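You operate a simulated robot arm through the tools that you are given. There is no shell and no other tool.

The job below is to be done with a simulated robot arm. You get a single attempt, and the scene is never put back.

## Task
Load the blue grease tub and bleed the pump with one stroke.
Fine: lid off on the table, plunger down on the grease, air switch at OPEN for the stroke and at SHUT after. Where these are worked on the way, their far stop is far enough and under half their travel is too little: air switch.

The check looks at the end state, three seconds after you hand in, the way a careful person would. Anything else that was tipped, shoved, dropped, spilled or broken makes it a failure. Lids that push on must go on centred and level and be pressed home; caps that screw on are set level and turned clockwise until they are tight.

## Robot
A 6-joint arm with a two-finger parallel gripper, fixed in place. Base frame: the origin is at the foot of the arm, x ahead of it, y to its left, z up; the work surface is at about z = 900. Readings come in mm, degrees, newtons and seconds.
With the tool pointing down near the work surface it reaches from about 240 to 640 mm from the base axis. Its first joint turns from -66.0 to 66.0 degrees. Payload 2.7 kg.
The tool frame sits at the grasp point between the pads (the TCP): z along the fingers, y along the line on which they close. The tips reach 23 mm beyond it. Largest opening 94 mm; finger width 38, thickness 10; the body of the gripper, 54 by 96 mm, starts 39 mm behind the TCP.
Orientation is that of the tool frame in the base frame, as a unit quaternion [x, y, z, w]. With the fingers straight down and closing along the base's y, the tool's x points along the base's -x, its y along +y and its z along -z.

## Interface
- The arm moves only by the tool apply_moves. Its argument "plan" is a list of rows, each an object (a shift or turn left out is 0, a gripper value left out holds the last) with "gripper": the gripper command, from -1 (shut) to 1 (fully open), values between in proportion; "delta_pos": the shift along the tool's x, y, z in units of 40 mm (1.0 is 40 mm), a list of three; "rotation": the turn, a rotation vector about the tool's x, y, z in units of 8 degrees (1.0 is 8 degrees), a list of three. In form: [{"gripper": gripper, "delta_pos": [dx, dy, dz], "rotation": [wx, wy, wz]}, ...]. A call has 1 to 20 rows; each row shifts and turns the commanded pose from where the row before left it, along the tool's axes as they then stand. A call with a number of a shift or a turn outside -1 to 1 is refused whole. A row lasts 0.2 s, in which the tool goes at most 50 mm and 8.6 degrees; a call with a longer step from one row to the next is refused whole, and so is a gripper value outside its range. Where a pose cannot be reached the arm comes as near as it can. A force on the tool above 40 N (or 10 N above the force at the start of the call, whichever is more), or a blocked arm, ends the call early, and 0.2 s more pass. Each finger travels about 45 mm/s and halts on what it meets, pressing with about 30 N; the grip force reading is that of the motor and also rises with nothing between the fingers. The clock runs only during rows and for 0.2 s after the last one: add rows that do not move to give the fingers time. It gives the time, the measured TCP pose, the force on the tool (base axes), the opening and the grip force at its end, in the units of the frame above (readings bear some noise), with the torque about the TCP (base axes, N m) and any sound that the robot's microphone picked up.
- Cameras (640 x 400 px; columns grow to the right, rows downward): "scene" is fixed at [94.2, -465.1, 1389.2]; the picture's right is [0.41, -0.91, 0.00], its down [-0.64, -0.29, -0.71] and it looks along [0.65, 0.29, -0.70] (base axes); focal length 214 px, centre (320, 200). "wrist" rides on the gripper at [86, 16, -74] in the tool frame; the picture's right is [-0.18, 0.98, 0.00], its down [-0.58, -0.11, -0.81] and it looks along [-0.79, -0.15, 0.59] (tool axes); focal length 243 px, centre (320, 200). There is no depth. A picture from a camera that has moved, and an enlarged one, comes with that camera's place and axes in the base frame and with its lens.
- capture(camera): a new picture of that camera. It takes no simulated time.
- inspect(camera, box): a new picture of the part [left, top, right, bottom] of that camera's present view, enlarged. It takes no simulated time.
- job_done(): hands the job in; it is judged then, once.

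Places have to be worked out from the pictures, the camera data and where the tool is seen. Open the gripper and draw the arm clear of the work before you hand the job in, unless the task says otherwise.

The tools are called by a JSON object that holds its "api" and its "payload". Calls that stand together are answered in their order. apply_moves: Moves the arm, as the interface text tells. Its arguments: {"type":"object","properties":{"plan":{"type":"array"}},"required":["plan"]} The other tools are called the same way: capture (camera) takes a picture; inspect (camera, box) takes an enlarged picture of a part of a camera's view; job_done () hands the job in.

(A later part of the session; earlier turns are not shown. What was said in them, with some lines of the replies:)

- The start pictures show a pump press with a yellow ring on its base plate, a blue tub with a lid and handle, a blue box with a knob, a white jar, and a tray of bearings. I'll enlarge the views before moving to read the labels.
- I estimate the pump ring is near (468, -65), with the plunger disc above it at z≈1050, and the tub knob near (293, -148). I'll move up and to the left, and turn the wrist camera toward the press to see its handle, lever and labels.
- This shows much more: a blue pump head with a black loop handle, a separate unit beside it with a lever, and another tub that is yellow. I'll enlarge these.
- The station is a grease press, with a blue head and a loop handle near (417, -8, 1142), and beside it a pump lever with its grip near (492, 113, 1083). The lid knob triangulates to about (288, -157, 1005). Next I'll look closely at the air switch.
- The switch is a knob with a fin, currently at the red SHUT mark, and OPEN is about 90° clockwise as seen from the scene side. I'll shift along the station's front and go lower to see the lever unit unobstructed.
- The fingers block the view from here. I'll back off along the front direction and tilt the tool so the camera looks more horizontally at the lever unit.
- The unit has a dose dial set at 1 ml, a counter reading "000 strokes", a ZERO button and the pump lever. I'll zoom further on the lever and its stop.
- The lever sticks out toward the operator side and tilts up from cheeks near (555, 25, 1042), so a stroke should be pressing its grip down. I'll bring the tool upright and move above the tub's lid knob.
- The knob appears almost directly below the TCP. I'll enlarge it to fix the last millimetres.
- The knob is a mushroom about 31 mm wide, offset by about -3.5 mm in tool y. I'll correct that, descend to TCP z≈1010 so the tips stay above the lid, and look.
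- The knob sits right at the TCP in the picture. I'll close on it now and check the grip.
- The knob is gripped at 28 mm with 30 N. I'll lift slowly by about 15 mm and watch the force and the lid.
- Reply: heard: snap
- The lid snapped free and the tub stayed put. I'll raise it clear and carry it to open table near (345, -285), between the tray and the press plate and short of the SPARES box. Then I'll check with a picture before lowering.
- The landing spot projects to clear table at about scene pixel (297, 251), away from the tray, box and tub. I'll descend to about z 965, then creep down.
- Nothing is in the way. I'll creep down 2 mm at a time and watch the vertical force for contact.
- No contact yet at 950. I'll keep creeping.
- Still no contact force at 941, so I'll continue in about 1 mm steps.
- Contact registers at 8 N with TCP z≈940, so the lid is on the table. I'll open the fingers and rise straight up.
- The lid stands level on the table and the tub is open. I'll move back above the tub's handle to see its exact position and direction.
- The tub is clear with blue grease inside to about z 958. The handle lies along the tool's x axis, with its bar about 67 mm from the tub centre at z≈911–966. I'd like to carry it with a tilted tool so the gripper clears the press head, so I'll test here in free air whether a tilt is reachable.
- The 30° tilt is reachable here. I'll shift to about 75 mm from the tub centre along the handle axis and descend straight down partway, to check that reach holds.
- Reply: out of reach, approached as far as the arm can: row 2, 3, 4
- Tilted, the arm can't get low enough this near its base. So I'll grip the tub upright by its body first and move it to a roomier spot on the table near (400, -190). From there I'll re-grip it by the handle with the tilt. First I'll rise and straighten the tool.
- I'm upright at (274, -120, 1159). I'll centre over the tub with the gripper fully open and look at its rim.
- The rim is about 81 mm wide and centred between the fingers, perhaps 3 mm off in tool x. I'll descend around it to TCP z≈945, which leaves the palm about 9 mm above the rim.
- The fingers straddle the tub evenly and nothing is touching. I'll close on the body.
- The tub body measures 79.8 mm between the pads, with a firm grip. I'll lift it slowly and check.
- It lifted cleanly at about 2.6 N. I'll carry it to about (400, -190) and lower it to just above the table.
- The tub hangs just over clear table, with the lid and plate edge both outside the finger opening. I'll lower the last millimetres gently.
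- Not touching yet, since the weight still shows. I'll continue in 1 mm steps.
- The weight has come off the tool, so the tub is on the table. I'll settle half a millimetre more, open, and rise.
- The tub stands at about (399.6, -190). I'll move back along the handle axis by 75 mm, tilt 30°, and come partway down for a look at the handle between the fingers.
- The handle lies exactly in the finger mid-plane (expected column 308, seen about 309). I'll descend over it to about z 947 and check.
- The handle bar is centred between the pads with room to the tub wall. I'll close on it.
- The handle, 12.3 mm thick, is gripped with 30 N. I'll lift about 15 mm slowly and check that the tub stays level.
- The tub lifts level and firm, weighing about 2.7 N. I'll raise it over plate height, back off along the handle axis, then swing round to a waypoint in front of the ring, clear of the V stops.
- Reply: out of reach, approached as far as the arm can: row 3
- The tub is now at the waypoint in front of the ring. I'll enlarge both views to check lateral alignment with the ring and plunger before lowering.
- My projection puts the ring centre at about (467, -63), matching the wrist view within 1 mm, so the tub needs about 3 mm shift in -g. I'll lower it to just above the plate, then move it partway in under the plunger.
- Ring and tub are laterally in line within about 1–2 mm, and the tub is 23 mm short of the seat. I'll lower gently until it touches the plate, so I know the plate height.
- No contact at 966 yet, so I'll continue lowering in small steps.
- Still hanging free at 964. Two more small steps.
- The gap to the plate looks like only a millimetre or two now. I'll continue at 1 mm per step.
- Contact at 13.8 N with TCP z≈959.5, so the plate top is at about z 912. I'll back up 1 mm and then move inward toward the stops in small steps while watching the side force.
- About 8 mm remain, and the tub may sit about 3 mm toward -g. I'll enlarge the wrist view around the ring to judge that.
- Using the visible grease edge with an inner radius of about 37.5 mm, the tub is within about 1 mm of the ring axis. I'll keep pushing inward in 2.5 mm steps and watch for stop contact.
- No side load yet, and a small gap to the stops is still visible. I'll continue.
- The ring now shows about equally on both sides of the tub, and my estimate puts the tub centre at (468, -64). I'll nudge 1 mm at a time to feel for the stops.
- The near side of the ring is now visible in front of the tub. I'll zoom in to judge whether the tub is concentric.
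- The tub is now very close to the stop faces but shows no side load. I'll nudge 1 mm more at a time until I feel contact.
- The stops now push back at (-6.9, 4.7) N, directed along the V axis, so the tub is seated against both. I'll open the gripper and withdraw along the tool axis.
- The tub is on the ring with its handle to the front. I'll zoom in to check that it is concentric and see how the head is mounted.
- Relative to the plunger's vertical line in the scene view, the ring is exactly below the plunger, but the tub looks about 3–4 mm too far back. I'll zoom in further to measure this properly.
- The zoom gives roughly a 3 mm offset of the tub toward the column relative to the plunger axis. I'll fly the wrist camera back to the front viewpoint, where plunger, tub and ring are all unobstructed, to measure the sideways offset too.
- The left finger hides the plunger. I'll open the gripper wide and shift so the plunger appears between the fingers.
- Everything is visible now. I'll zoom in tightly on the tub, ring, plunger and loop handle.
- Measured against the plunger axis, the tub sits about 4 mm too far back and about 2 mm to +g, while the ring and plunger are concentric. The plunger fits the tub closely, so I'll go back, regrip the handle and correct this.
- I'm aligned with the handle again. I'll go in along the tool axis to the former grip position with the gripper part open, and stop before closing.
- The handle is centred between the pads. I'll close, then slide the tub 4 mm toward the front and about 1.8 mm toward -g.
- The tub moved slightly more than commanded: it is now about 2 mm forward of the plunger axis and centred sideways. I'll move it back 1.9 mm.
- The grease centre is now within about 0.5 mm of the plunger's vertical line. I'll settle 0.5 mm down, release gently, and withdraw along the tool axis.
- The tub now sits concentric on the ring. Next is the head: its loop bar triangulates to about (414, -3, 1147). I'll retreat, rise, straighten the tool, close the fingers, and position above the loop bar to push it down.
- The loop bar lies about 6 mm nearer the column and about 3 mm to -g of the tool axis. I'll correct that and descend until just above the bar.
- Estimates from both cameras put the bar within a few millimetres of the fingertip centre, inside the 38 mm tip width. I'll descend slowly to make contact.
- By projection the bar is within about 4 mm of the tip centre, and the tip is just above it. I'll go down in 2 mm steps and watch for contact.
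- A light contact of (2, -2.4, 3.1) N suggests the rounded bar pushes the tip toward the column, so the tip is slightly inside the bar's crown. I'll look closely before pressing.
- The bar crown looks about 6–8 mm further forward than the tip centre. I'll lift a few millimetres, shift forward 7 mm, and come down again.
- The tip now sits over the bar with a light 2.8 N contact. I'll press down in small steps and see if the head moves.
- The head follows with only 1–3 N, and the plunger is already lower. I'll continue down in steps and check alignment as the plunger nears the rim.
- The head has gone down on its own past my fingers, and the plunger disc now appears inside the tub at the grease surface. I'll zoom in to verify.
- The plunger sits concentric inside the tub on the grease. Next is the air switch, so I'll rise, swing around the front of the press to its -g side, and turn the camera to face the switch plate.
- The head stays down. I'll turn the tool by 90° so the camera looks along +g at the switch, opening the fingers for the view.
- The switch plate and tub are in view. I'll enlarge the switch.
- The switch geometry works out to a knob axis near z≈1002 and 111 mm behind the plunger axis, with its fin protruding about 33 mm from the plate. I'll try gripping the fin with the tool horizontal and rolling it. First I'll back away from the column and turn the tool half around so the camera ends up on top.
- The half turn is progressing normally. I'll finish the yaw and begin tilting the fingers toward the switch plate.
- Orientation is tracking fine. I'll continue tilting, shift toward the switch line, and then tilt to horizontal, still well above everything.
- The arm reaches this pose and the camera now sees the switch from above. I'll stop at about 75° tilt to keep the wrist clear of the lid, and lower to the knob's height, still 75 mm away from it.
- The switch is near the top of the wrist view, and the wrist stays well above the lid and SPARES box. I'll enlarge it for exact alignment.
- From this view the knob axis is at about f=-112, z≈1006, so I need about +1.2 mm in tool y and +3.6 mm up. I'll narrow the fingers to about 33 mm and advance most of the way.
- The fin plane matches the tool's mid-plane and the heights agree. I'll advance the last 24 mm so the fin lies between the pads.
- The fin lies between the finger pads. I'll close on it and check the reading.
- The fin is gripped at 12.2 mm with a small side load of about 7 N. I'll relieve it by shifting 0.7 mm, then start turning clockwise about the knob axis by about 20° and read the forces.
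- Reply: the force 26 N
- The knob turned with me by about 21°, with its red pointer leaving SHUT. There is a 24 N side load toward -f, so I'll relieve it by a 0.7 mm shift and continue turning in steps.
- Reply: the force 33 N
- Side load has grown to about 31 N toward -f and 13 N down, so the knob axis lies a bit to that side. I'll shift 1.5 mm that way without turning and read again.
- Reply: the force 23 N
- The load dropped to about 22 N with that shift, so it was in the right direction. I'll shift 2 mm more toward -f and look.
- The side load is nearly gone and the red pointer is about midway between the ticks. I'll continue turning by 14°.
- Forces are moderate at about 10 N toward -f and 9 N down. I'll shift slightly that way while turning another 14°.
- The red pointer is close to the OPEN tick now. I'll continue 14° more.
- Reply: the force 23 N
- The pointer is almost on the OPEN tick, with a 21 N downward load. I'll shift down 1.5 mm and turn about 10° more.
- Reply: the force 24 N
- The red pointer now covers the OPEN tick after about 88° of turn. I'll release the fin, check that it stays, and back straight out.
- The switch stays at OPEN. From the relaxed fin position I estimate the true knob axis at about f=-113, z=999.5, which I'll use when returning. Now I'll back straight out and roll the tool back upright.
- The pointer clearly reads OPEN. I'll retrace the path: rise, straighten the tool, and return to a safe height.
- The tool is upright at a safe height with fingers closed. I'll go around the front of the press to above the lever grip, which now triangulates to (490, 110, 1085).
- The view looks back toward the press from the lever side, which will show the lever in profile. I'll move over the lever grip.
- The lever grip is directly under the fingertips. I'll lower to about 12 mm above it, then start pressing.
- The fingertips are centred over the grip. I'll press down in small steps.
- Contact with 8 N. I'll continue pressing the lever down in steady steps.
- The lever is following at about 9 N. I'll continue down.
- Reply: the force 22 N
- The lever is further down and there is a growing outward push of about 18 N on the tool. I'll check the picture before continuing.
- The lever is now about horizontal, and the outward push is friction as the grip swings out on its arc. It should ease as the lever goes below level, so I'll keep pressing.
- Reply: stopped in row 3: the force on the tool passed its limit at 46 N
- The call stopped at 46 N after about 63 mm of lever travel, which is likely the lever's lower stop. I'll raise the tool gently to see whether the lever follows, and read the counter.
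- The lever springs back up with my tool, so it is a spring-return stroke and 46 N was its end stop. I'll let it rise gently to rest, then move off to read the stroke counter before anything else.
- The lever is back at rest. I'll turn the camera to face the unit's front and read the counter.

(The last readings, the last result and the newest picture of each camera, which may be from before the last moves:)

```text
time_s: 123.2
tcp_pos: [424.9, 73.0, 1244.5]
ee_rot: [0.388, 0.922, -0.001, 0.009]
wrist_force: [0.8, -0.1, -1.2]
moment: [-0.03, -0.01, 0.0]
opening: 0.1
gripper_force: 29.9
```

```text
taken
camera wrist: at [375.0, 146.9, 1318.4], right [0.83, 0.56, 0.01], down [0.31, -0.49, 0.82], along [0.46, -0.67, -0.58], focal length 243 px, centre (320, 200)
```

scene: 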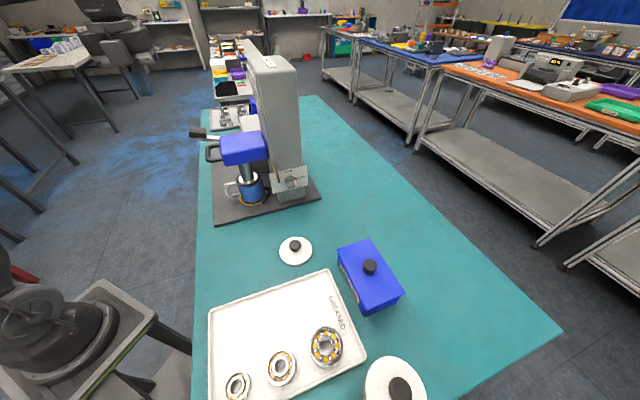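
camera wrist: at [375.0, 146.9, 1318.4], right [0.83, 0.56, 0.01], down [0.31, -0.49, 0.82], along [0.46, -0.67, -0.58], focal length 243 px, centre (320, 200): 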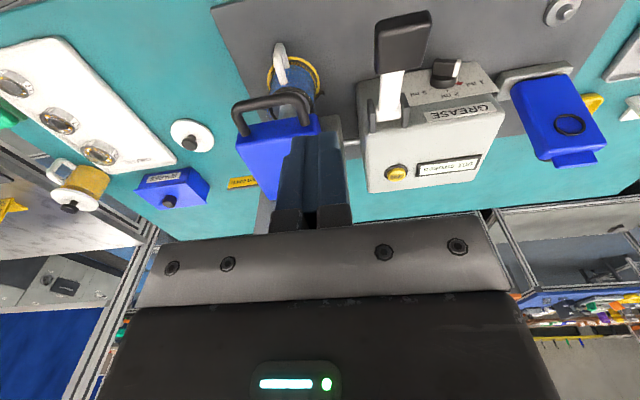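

I'll zoom in on the counter and on the air sign.

{"api": "inspect", "payload": {"camera": "wrist", "box": [405, 145, 495, 195]}}

{"api": "inspect", "payload": {"camera": "wrist", "box": [200, 150, 280, 210]}}

{"api": "inspect", "payload": {"camera": "wrist", "box": [480, 0, 620, 170]}}

{"api": "inspect", "payload": {"camera": "wrist", "box": [220, 40, 340, 160]}}

```text
7.11 times, centred on (450, 170) of wrist
camera zoom: at [375.0, 146.9, 1318.4], right [0.83, 0.56, 0.01], down [0.31, -0.49, 0.82], along [0.46, -0.67, -0.58], focal length 1725 px, centre (-604, 413)
```

zoom: 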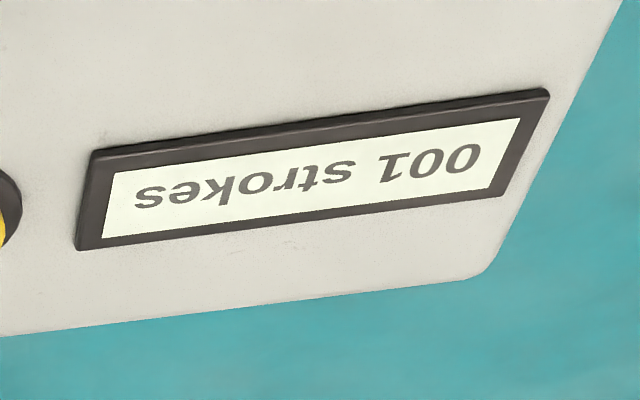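

```text
6.67 times, centred on (240, 180) of wrist
camera zoom: at [375.0, 146.9, 1318.4], right [0.83, 0.56, 0.01], down [0.31, -0.49, 0.82], along [0.46, -0.67, -0.58], focal length 1618 px, centre (853, 333)
```

zoom: 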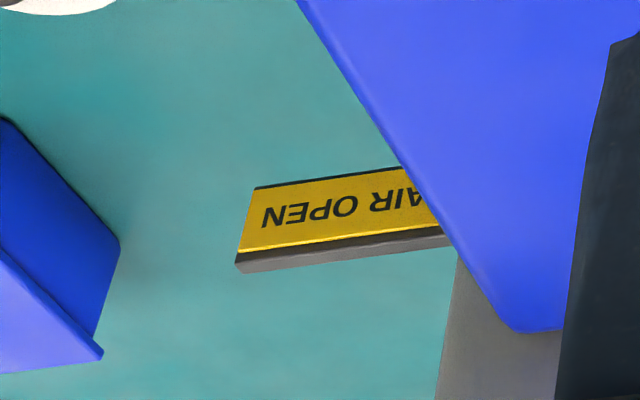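

```text
2.35 times, centred on (550, 85) of wrist
camera zoom: at [375.0, 146.9, 1318.4], right [0.83, 0.56, 0.01], down [0.31, -0.49, 0.82], along [0.46, -0.67, -0.58], focal length 571 px, centre (-221, 471)
```

zoom: 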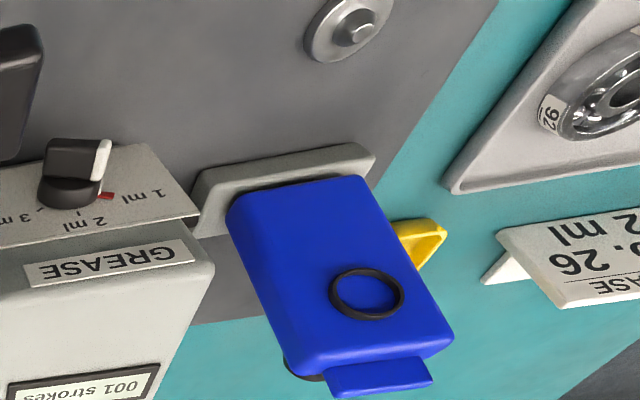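

```text
3.33 times, centred on (280, 100) of wrist
camera zoom: at [375.0, 146.9, 1318.4], right [0.83, 0.56, 0.01], down [0.31, -0.49, 0.82], along [0.46, -0.67, -0.58], focal length 809 px, centre (453, 533)
```

zoom: 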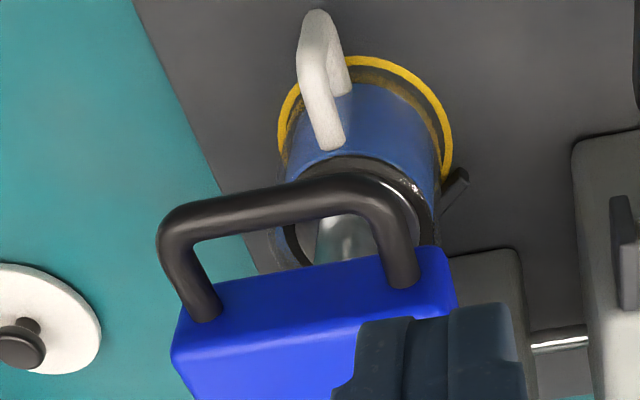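

The counter reads "001 strokes" and the sign reads "AIR OPEN", so the single stroke registered with the air open. Now I'll go back to the switch, first turning the tool back and retracing around the front.

{"api": "apply_moves", "payload": {"plan": [{"rotation": [0, 0, 0.94]}, {"rotation": [0, 0, 0.94]}, {"rotation": [0, 0, 0.94]}, {"rotation": [0, 0, 0.94]}, {"rotation": [0, 0, 0.94]}, {"rotation": [0, 0, 0.94]}, {"rotation": [0, 0, 0.94]}, {"rotation": [0, 0, 0.94]}, {"rotation": [0, 0, 0.94]}, {"rotation": [0, 0, 0.94]}, {"rotation": [0, 0, 0.94]}, {"rotation": [0, 0, 0.94]}, {"delta_pos": [-0.87, 0.222, 0]}, {"delta_pos": [-0.87, 0.222, 0]}, {"delta_pos": [-0.87, 0.222, 0]}, {"delta_pos": [-0.87, 0.222, 0]}, {"delta_pos": [-0.87, 0.222, 0]}, {}]}}

```text
time_s: 127.0
tcp_pos: [332.7, -80.2, 1243.0]
ee_rot: [0.927, 0.375, 0.006, 0.007]
wrist_force: [0.5, 0.3, -0.2]
moment: [-0.01, -0.01, 0.01]
opening: 0.0
gripper_force: 30.4
```

The tool is about 1° off vertical from the earlier stop, so I'll trim that. Then I'll travel to the switch side and begin the tilt as before.

{"api": "apply_moves", "payload": {"plan": [{"gripper": -0.3, "rotation": [0.125, 0, 0]}, {"delta_pos": [-0.568, 0.739, 0]}, {"delta_pos": [-0.568, 0.739, 0]}, {"delta_pos": [-0.568, 0.739, 0]}, {"delta_pos": [-0.568, 0.739, 0]}, {"delta_pos": [-0.568, 0.739, 0]}, {"delta_pos": [-0.568, 0.739, 0]}, {"rotation": [0, 0.9, 0]}, {"rotation": [0, 0.9, 0]}, {"rotation": [0, 0.9, 0]}, {"rotation": [0, 0.9, 0]}, {"rotation": [0, 0.7, 0]}, {"rotation": [0, 0.7, 0]}, {"rotation": [0, 0.7, 0]}, {}]}}

```text
time_s: 130.2
tcp_pos: [356.5, -302.7, 1242.8]
ee_rot: [0.853, 0.345, 0.363, -0.147]
wrist_force: [0.1, 1.0, -0.7]
moment: [0.02, -0.03, -0.02]
opening: 32.9
gripper_force: 0.1
```

I'm at the tilt waypoint. I'll continue toward the switch line, finish the tilt, and start lowering.

{"api": "apply_moves", "payload": {"plan": [{"delta_pos": [-0.273, 0.131, 0.793]}, {"delta_pos": [-0.273, 0.131, 0.793]}, {"delta_pos": [-0.273, 0.131, 0.793]}, {"delta_pos": [-0.273, 0.131, 0.793]}, {"rotation": [0, 0.925, 0]}, {"rotation": [0, 0.925, 0]}, {"rotation": [0, 0.925, 0]}, {"rotation": [0, 0.925, 0]}, {"delta_pos": [-0.75, 0, 0.198]}, {"delta_pos": [-0.75, 0, 0.198]}, {"delta_pos": [-0.75, 0, 0.198]}, {"delta_pos": [-0.75, 0, 0.198]}, {}]}}

{"api": "capture", "payload": {"camera": "wrist"}}

{"api": "inspect", "payload": {"camera": "wrist", "box": [270, 0, 370, 80]}}

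```text
time_s: 133.0
tcp_pos: [415.4, -272.8, 1000.4]
ee_rot: [0.732, 0.297, 0.569, -0.231]
wrist_force: [0.2, 0.3, -0.2]
moment: [-0.01, -0.01, -0.02]
opening: 32.9
gripper_force: 0.0
```

```text
taken
camera wrist: at [390.7, -320.2, 1102.8], right [0.65, -0.74, -0.18], down [-0.74, -0.57, -0.36], along [0.17, 0.37, -0.91], focal length 243 px, centre (320, 200)
```

wrist: 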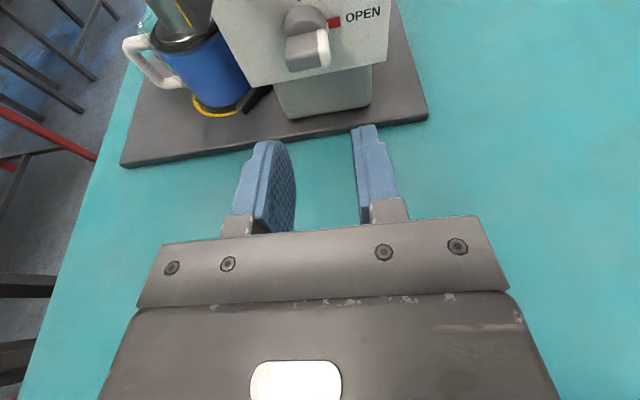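

```text
5.00 times, centred on (320, 40) of wrist
camera zoom: at [390.7, -320.2, 1102.8], right [0.65, -0.74, -0.18], down [-0.74, -0.57, -0.36], along [0.17, 0.37, -0.91], focal length 1213 px, centre (320, 1000)
```

zoom: 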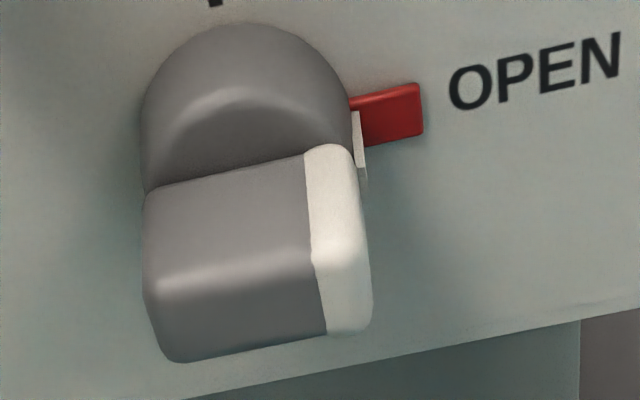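

The fin lies horizontal at OPEN. I'll roll the tool clockwise by about 88° here in free air so the fingers will close vertically on the fin.

{"api": "apply_moves", "payload": {"plan": [{"rotation": [0.234, 0, 0.887]}, {"rotation": [0.234, 0, 0.887]}, {"rotation": [0.234, 0, 0.887]}, {"rotation": [0.234, 0, 0.887]}, {"rotation": [0.234, 0, 0.887]}, {"rotation": [0.234, 0, 0.887]}, {"rotation": [0.234, 0, 0.887]}, {"rotation": [0.234, 0, 0.887]}, {"rotation": [0.234, 0, 0.887]}, {"rotation": [0.234, 0, 0.887]}, {"rotation": [0.234, 0, 0.887]}, {"rotation": [0.234, 0, 0.887]}, {}]}}

{"api": "capture", "payload": {"camera": "wrist"}}

{"api": "inspect", "payload": {"camera": "wrist", "box": [260, 0, 380, 100]}}

```text
time_s: 135.8
tcp_pos: [414.7, -273.6, 1000.1]
ee_rot: [0.684, -0.18, 0.202, -0.677]
wrist_force: [-0.6, -0.3, 0.0]
moment: [-0.02, 0.03, -0.03]
opening: 33.0
gripper_force: 0.2
```

```text
taken
camera wrist: at [451.4, -382.6, 986.7], right [-0.13, 0.08, -0.99], down [-0.92, -0.39, 0.09], along [-0.37, 0.92, 0.12], focal length 243 px, centre (320, 200)
```

wrist: 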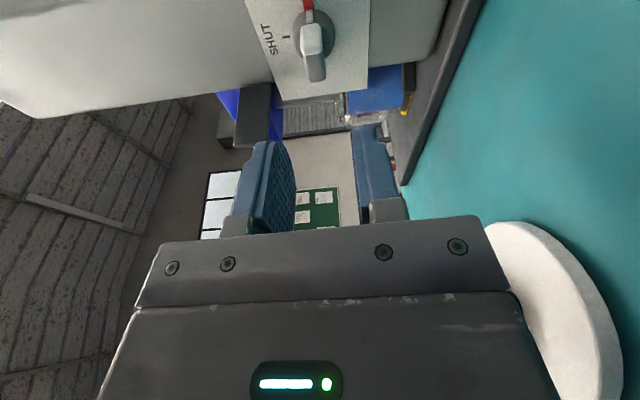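

```text
4.00 times, centred on (320, 50) of wrist
camera zoom: at [451.4, -382.6, 986.7], right [-0.13, 0.08, -0.99], down [-0.92, -0.39, 0.09], along [-0.37, 0.92, 0.12], focal length 970 px, centre (320, 800)
```

zoom: 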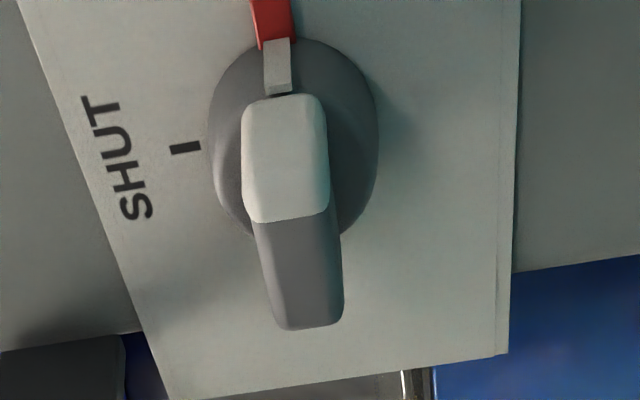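

Vertically the fin is within about 1 mm of the tool centre. I'll trim 2 mm sideways and advance 70 mm onto the fin with the gripper at 33 mm opening.

{"api": "apply_moves", "payload": {"plan": [{"delta_pos": [0.131, 0, 0.569]}, {"delta_pos": [0.131, 0, 0.569]}, {"delta_pos": [0.131, 0, 0.569]}, {}]}}

{"api": "inspect", "payload": {"camera": "wrist", "box": [240, 80, 400, 220]}}

```text
time_s: 136.8
tcp_pos: [466.6, -223.3, 1000.7]
ee_rot: [0.685, -0.179, 0.201, -0.677]
wrist_force: [-0.1, -0.7, 0.1]
moment: [-0.03, 0.01, 0.01]
opening: 33.1
gripper_force: 0.0
```

```text
2.86 times, centred on (320, 150) of wrist
camera zoom: at [500.8, -331.7, 987.4], right [-0.13, 0.08, -0.99], down [-0.92, -0.39, 0.09], along [-0.38, 0.92, 0.12], focal length 693 px, centre (320, 343)
```

zoom: 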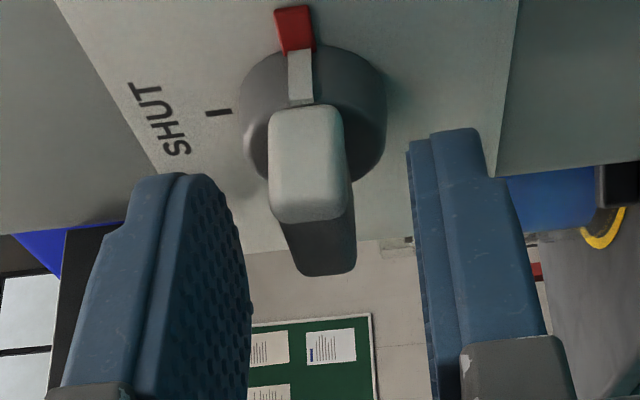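

The fin is centred between the pads exactly where it was when gripped. I'll close on it.

{"api": "apply_moves", "payload": {"plan": [{"gripper": -1}, {}, {}]}}

{"api": "inspect", "payload": {"camera": "wrist", "box": [240, 80, 400, 220]}}

```text
time_s: 137.6
tcp_pos: [464.5, -223.4, 999.4]
ee_rot: [0.685, -0.18, 0.201, -0.677]
wrist_force: [1.1, 2.4, 1.3]
moment: [-0.23, 0.25, -0.17]
opening: 11.9
gripper_force: 44.8
```

```text
2.86 times, centred on (320, 150) of wrist
camera zoom: at [500.8, -331.8, 987.5], right [-0.13, 0.08, -0.99], down [-0.92, -0.39, 0.09], along [-0.38, 0.92, 0.12], focal length 693 px, centre (320, 343)
```

zoom: 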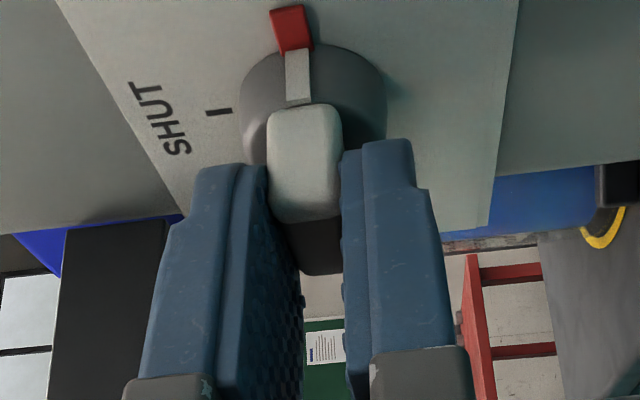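

Gripped with almost no side load. I'll turn counter-clockwise 21° and read the forces.

{"api": "apply_moves", "payload": {"plan": [{"rotation": [-0.2235, 0, -0.846]}, {"rotation": [-0.2235, 0, -0.846]}, {"rotation": [-0.2235, 0, -0.846]}]}}

```text
time_s: 138.4
tcp_pos: [465.9, -222.6, 1000.4]
ee_rot: [0.736, -0.063, 0.31, -0.599]
wrist_force: [4.0, 2.4, 6.5]
moment: [-0.08, 0.13, 0.67]
opening: 11.8
gripper_force: 45.3
```

Forces are small at about 7 N. I'll continue turning 28° more.

{"api": "apply_moves", "payload": {"plan": [{"rotation": [-0.2235, 0, -0.846]}, {"rotation": [-0.2235, 0, -0.846]}, {"rotation": [-0.2235, 0, -0.846]}, {"rotation": [-0.2235, 0, -0.846]}]}}

{"api": "inspect", "payload": {"camera": "wrist", "box": [240, 80, 400, 220]}}

```text
time_s: 139.4
tcp_pos: [464.7, -222.0, 1001.4]
ee_rot: [0.766, 0.091, 0.438, -0.463]
wrist_force: [-2.1, 8.9, 14.8]
moment: [1.11, -1.07, -0.45]
opening: 11.8
gripper_force: 45.2
```

```text
2.86 times, centred on (320, 150) of wrist
camera zoom: at [481.7, -313.1, 1071.1], right [0.43, -0.5, -0.76], down [-0.88, -0.42, -0.22], along [-0.21, 0.76, -0.62], focal length 693 px, centre (320, 343)
```

zoom: 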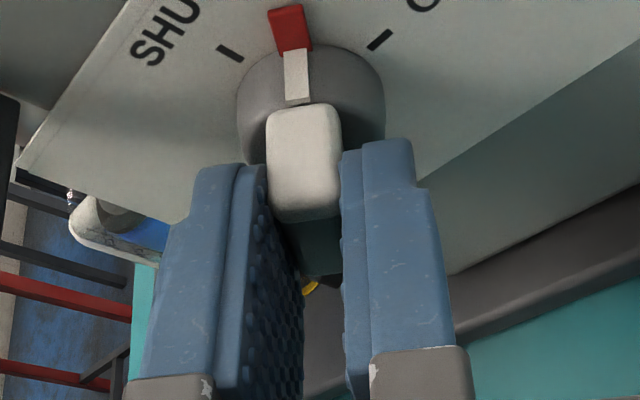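

It's midway, with about 15 N upward load. I'll relieve that by about 1.3 mm and turn 28° more.

{"api": "apply_moves", "payload": {"plan": [{"delta_pos": [0.012, -0.0325, 0]}, {"rotation": [-0.2235, 0, -0.846]}, {"rotation": [-0.2235, 0, -0.846]}, {"rotation": [-0.2235, 0, -0.846]}, {"rotation": [-0.2235, 0, -0.846]}]}}

{"api": "inspect", "payload": {"camera": "wrist", "box": [240, 80, 400, 220]}}

```text
time_s: 140.6
tcp_pos: [463.2, -223.0, 1001.2]
ee_rot: [0.751, 0.241, 0.537, -0.3]
wrist_force: [4.2, 8.7, 9.3]
moment: [1.04, -1.04, 0.43]
opening: 12.0
gripper_force: 45.1
```

```text
2.86 times, centred on (320, 150) of wrist
camera zoom: at [452.1, -282.8, 1099.5], right [0.62, -0.7, -0.36], down [-0.79, -0.52, -0.34], along [0.05, 0.49, -0.87], focal length 693 px, centre (320, 343)
```

zoom: 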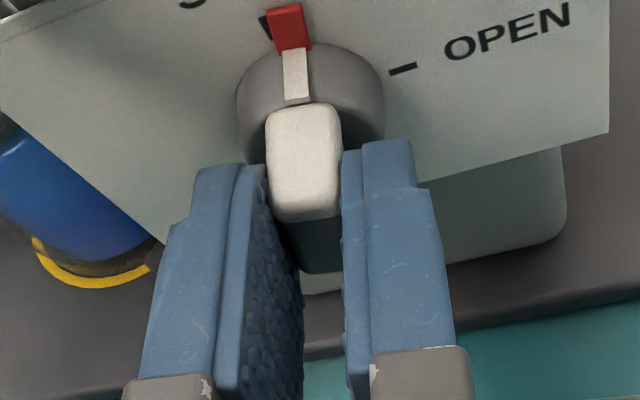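

The pointer is now close to the SHUT tick. I'll turn the remaining 11°.

{"api": "apply_moves", "payload": {"plan": [{"rotation": [-0.2235, 0, -0.846]}, {"rotation": [-0.13, 0, -0.5]}]}}

{"api": "inspect", "payload": {"camera": "wrist", "box": [240, 80, 400, 220]}}

```text
time_s: 141.2
tcp_pos: [463.8, -222.6, 1001.9]
ee_rot: [0.731, 0.297, 0.569, -0.23]
wrist_force: [2.5, 11.7, 10.3]
moment: [0.98, -0.96, 0.79]
opening: 11.8
gripper_force: 44.9
```

```text
2.86 times, centred on (320, 150) of wrist
camera zoom: at [438.4, -268.8, 1104.5], right [0.65, -0.74, -0.18], down [-0.74, -0.57, -0.36], along [0.17, 0.37, -0.91], focal length 693 px, centre (320, 343)
```

zoom: 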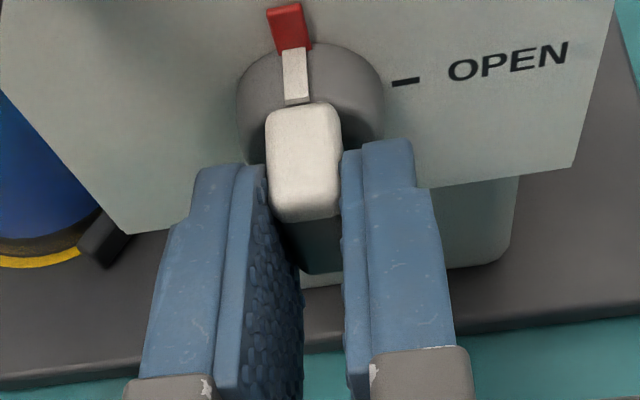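

The tool is back at its original orientation and the red pointer covers the SHUT tick. I'll turn 3° more to make sure it is against the stop.

{"api": "apply_moves", "payload": {"plan": [{"rotation": [-0.096, 0, -0.363]}, {}]}}

{"api": "inspect", "payload": {"camera": "wrist", "box": [280, 60, 360, 130]}}

```text
time_s: 141.8
tcp_pos: [462.7, -222.4, 1000.7]
ee_rot: [0.725, 0.312, 0.576, -0.212]
wrist_force: [2.9, 14.1, 12.9]
moment: [1.35, 0.56, 0.55]
opening: 12.3
gripper_force: 45.1
```

```text
5.71 times, centred on (320, 95) of wrist
camera zoom: at [434.7, -265.0, 1105.0], right [0.66, -0.74, -0.13], down [-0.73, -0.58, -0.37], along [0.2, 0.33, -0.92], focal length 1386 px, centre (320, 800)
```

zoom: 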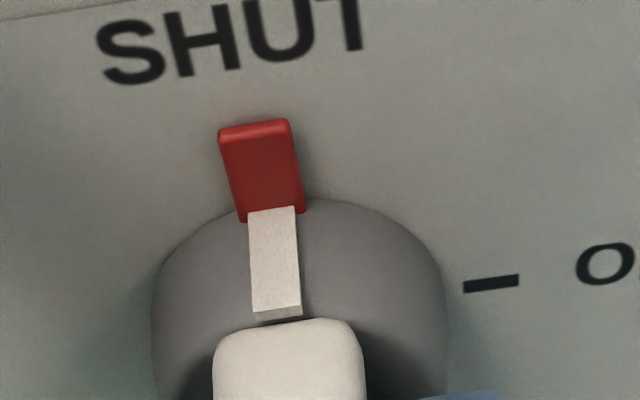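

The torque jumped to about 1.4 N m, so the knob is firmly on its SHUT stop. I'll ease off 2°, release the fin, and check that it stays.

{"api": "apply_moves", "payload": {"plan": [{"rotation": [0.064, 0, 0.242]}, {"gripper": -0.6}, {"gripper": -0.3}, {}, {}]}}

{"api": "inspect", "payload": {"camera": "wrist", "box": [240, 60, 400, 200]}}

```text
time_s: 143.0
tcp_pos: [463.5, -223.4, 1000.6]
ee_rot: [0.73, 0.301, 0.572, -0.223]
wrist_force: [-0.9, -0.1, 0.0]
moment: [0.02, 0.0, 0.02]
opening: 32.7
gripper_force: 0.2
```

```text
2.86 times, centred on (320, 130) of wrist
camera zoom: at [437.5, -268.4, 1104.5], right [0.65, -0.74, -0.16], down [-0.74, -0.57, -0.36], along [0.18, 0.36, -0.92], focal length 693 px, centre (320, 400)
```

zoom: 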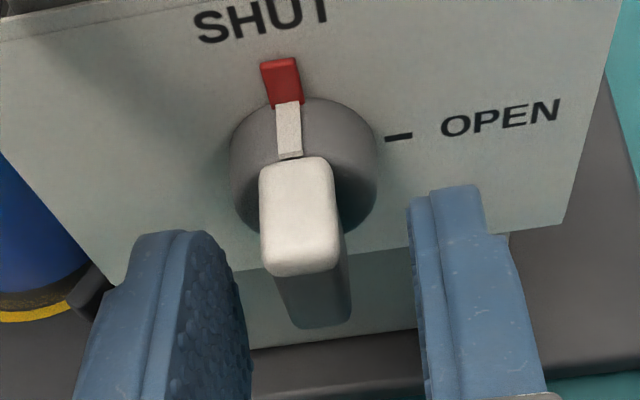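

The switch stays at SHUT with the fingers open. I'll back straight out and rise clear.

{"api": "apply_moves", "payload": {"plan": [{"delta_pos": [-0.24, 0, -0.907]}, {"delta_pos": [-0.24, 0, -0.907]}, {"delta_pos": [0.75, 0, -0.198]}, {"delta_pos": [0.75, 0, -0.198]}, {"delta_pos": [0.75, 0, -0.198]}, {"delta_pos": [0.75, 0, -0.198]}, {"rotation": [0, -0.925, 0]}, {"rotation": [0, -0.925, 0]}, {"rotation": [0, -0.925, 0]}, {"rotation": [0, -0.925, 0]}, {"delta_pos": [0.273, -0.131, -0.793]}, {"delta_pos": [0.273, -0.131, -0.793]}, {"delta_pos": [0.273, -0.131, -0.793]}, {"delta_pos": [0.273, -0.131, -0.793]}, {}]}}

{"api": "capture", "payload": {"camera": "scene"}}

{"api": "capture", "payload": {"camera": "wrist"}}

```text
time_s: 146.2
tcp_pos: [348.3, -298.5, 1243.7]
ee_rot: [0.852, 0.348, 0.365, -0.139]
wrist_force: [0.0, -0.2, -0.2]
moment: [-0.03, 0.02, 0.01]
opening: 32.8
gripper_force: 0.0
```

```text
taken
```

scene: 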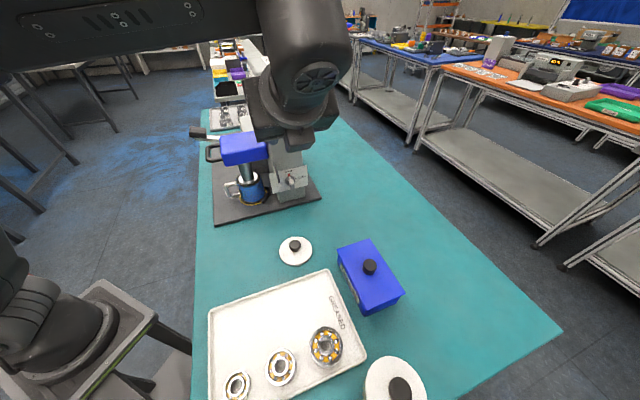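

```text
taken
camera wrist: at [362.3, -304.2, 1359.2], right [0.59, -0.8, -0.11], down [-0.79, -0.6, 0.14], along [-0.18, 0.01, -0.98], focal length 243 px, centre (320, 200)
```

wrist: 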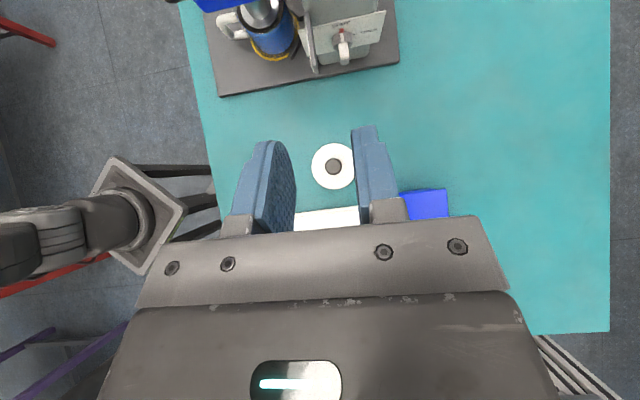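

The lid and everything else are undisturbed and the switch shows SHUT. I'll straighten the tool, open the gripper, turn the camera toward the press, and do a final check from a clear position.

{"api": "apply_moves", "payload": {"plan": [{"gripper": 1, "rotation": [0, -0.95, 0]}, {"rotation": [0, -0.95, 0]}, {"rotation": [0, -0.95, 0]}, {"rotation": [0, -0.95, 0]}, {"rotation": [0, -0.95, 0]}, {"rotation": [0, -0.95, 0]}, {"delta_pos": [-0.2, -0.9, -0.3]}, {"delta_pos": [-0.2, -0.9, -0.3]}, {"delta_pos": [-0.2, -0.9, -0.3]}, {"delta_pos": [-0.2, -0.9, -0.3]}, {"rotation": [0, 0, -0.95]}, {"rotation": [0, 0, -0.95]}, {"rotation": [0, 0, -0.95]}, {"rotation": [0, 0, -0.95]}, {"rotation": [0, 0, -0.95]}, {"rotation": [0, 0, -0.95]}, {"rotation": [0, 0, -0.95]}, {"rotation": [0, 0, -0.95]}, {"rotation": [0, 0, -0.95]}, {"rotation": [0, 0, -0.95]}]}}

{"api": "capture", "payload": {"camera": "wrist"}}

{"api": "capture", "payload": {"camera": "scene"}}

```text
time_s: 150.4
tcp_pos: [223.6, -218.4, 1288.3]
ee_rot: [0.498, 0.867, 0.002, 0.009]
wrist_force: [-0.1, 0.9, 0.3]
moment: [0.0, 0.0, 0.0]
opening: 94.2
gripper_force: 0.0
```

```text
taken
camera wrist: at [193.3, -134.3, 1362.9], right [0.94, 0.33, 0.01], down [0.18, -0.55, 0.81], along [0.28, -0.76, -0.58], focal length 243 px, centre (320, 200)
```

wrist: 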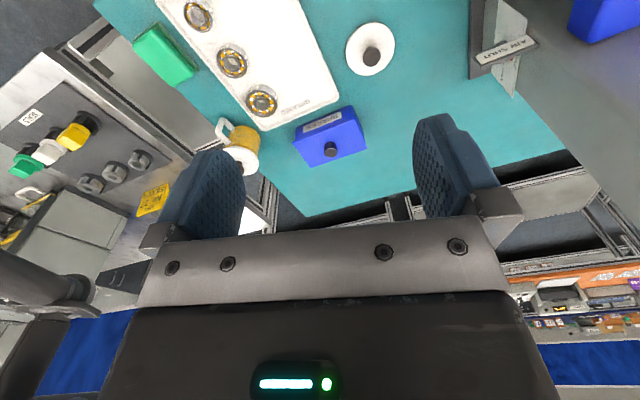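

```text
taken
```

scene: 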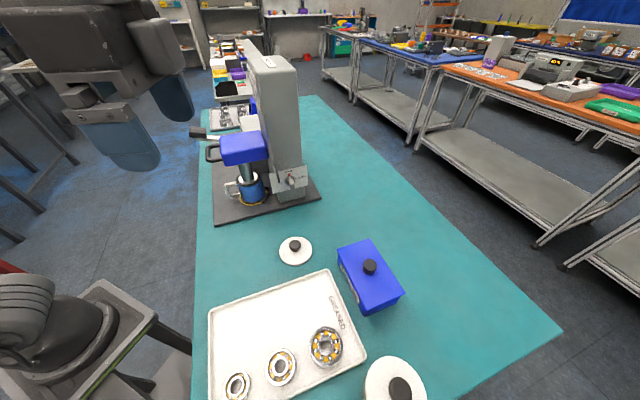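

The sign reads AIR SHUT and the arm is clear with the gripper open. I'll take final close-ups of the switch, plunger, tub, lid and sign.

{"api": "inspect", "payload": {"camera": "scene", "box": [220, 130, 320, 210]}}

{"api": "inspect", "payload": {"camera": "scene", "box": [200, 200, 420, 400]}}

{"api": "inspect", "payload": {"camera": "scene", "box": [230, 165, 280, 205]}}

{"api": "inspect", "payload": {"camera": "wrist", "box": [330, 0, 560, 110]}}

```text
5.00 times, centred on (270, 170) of scene
camera zoom: at [94.2, -465.1, 1389.2], right [0.41, -0.91, 0.0], down [-0.64, -0.29, -0.71], along [0.65, 0.29, -0.7], focal length 1072 px, centre (570, 350)
```

zoom: 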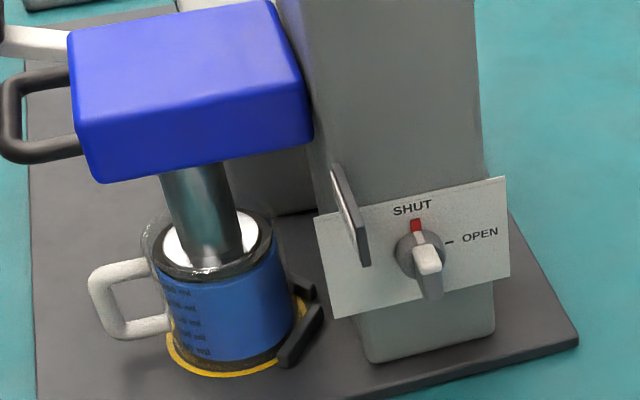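

```text
2.00 times, centred on (310, 300) of scene
camera zoom: at [94.2, -465.1, 1389.2], right [0.41, -0.91, 0.0], down [-0.64, -0.29, -0.71], along [0.65, 0.29, -0.7], focal length 429 px, centre (340, 0)
```

zoom: 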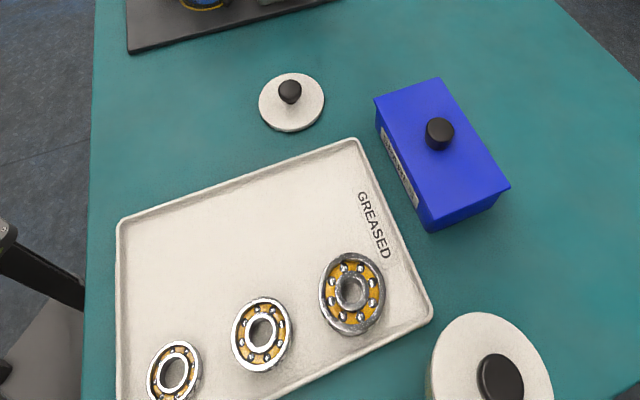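

```text
10.00 times, centred on (255, 185) of scene
camera zoom: at [94.2, -465.1, 1389.2], right [0.41, -0.91, 0.0], down [-0.64, -0.29, -0.71], along [0.65, 0.29, -0.7], focal length 2145 px, centre (970, 350)
```

zoom: 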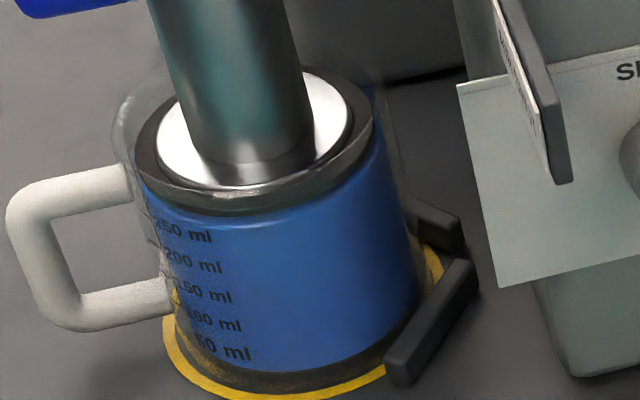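

```text
2.78 times, centred on (445, 55) of wrist
camera zoom: at [193.3, -134.3, 1362.9], right [0.94, 0.33, 0.01], down [0.18, -0.55, 0.81], along [0.28, -0.76, -0.58], focal length 675 px, centre (-28, 604)
```

zoom: 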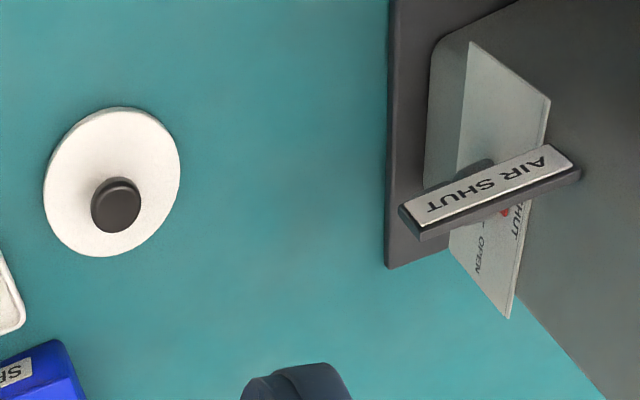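

All requirements show in the pictures: the lid is on the table, the tub is seated on the ring with the plunger on the grease, and the counter last read 001. The switch and sign read SHUT, other items are undisturbed, and the arm is clear with an open gripper. I'm handing in the job.

{"api": "job_done", "payload": {}}

```text
The job is handed in.
```

The blue grease tub is loaded and the pump has had its one bleed stroke. I've handed the job in, and no verdict came back.

- **Lid:** it snapped off cleanly and lies level on the table, between the bearing tray and the press plate.
- **Tub:** it stands centred on the yellow ring, with its handle to the front. I aligned it to the plunger rather than pressing it hard against the V stops, so there is a gap of a few millimetres to them.
- **Plunger:** it is down inside the tub on the grease. The head dropped the last part on its own after I pushed it off its rest.
- **Stroke:** I pressed the lever once to its lower stop with the switch at OPEN, and it sprang back. The counter read "001 strokes", and I did not touch the lever again.
- **Air switch:** I turned it back to its SHUT stop, and the sign reads "AIR SHUT".

Nothing else looked moved in the last pictures, and the arm is clear with its gripper open.
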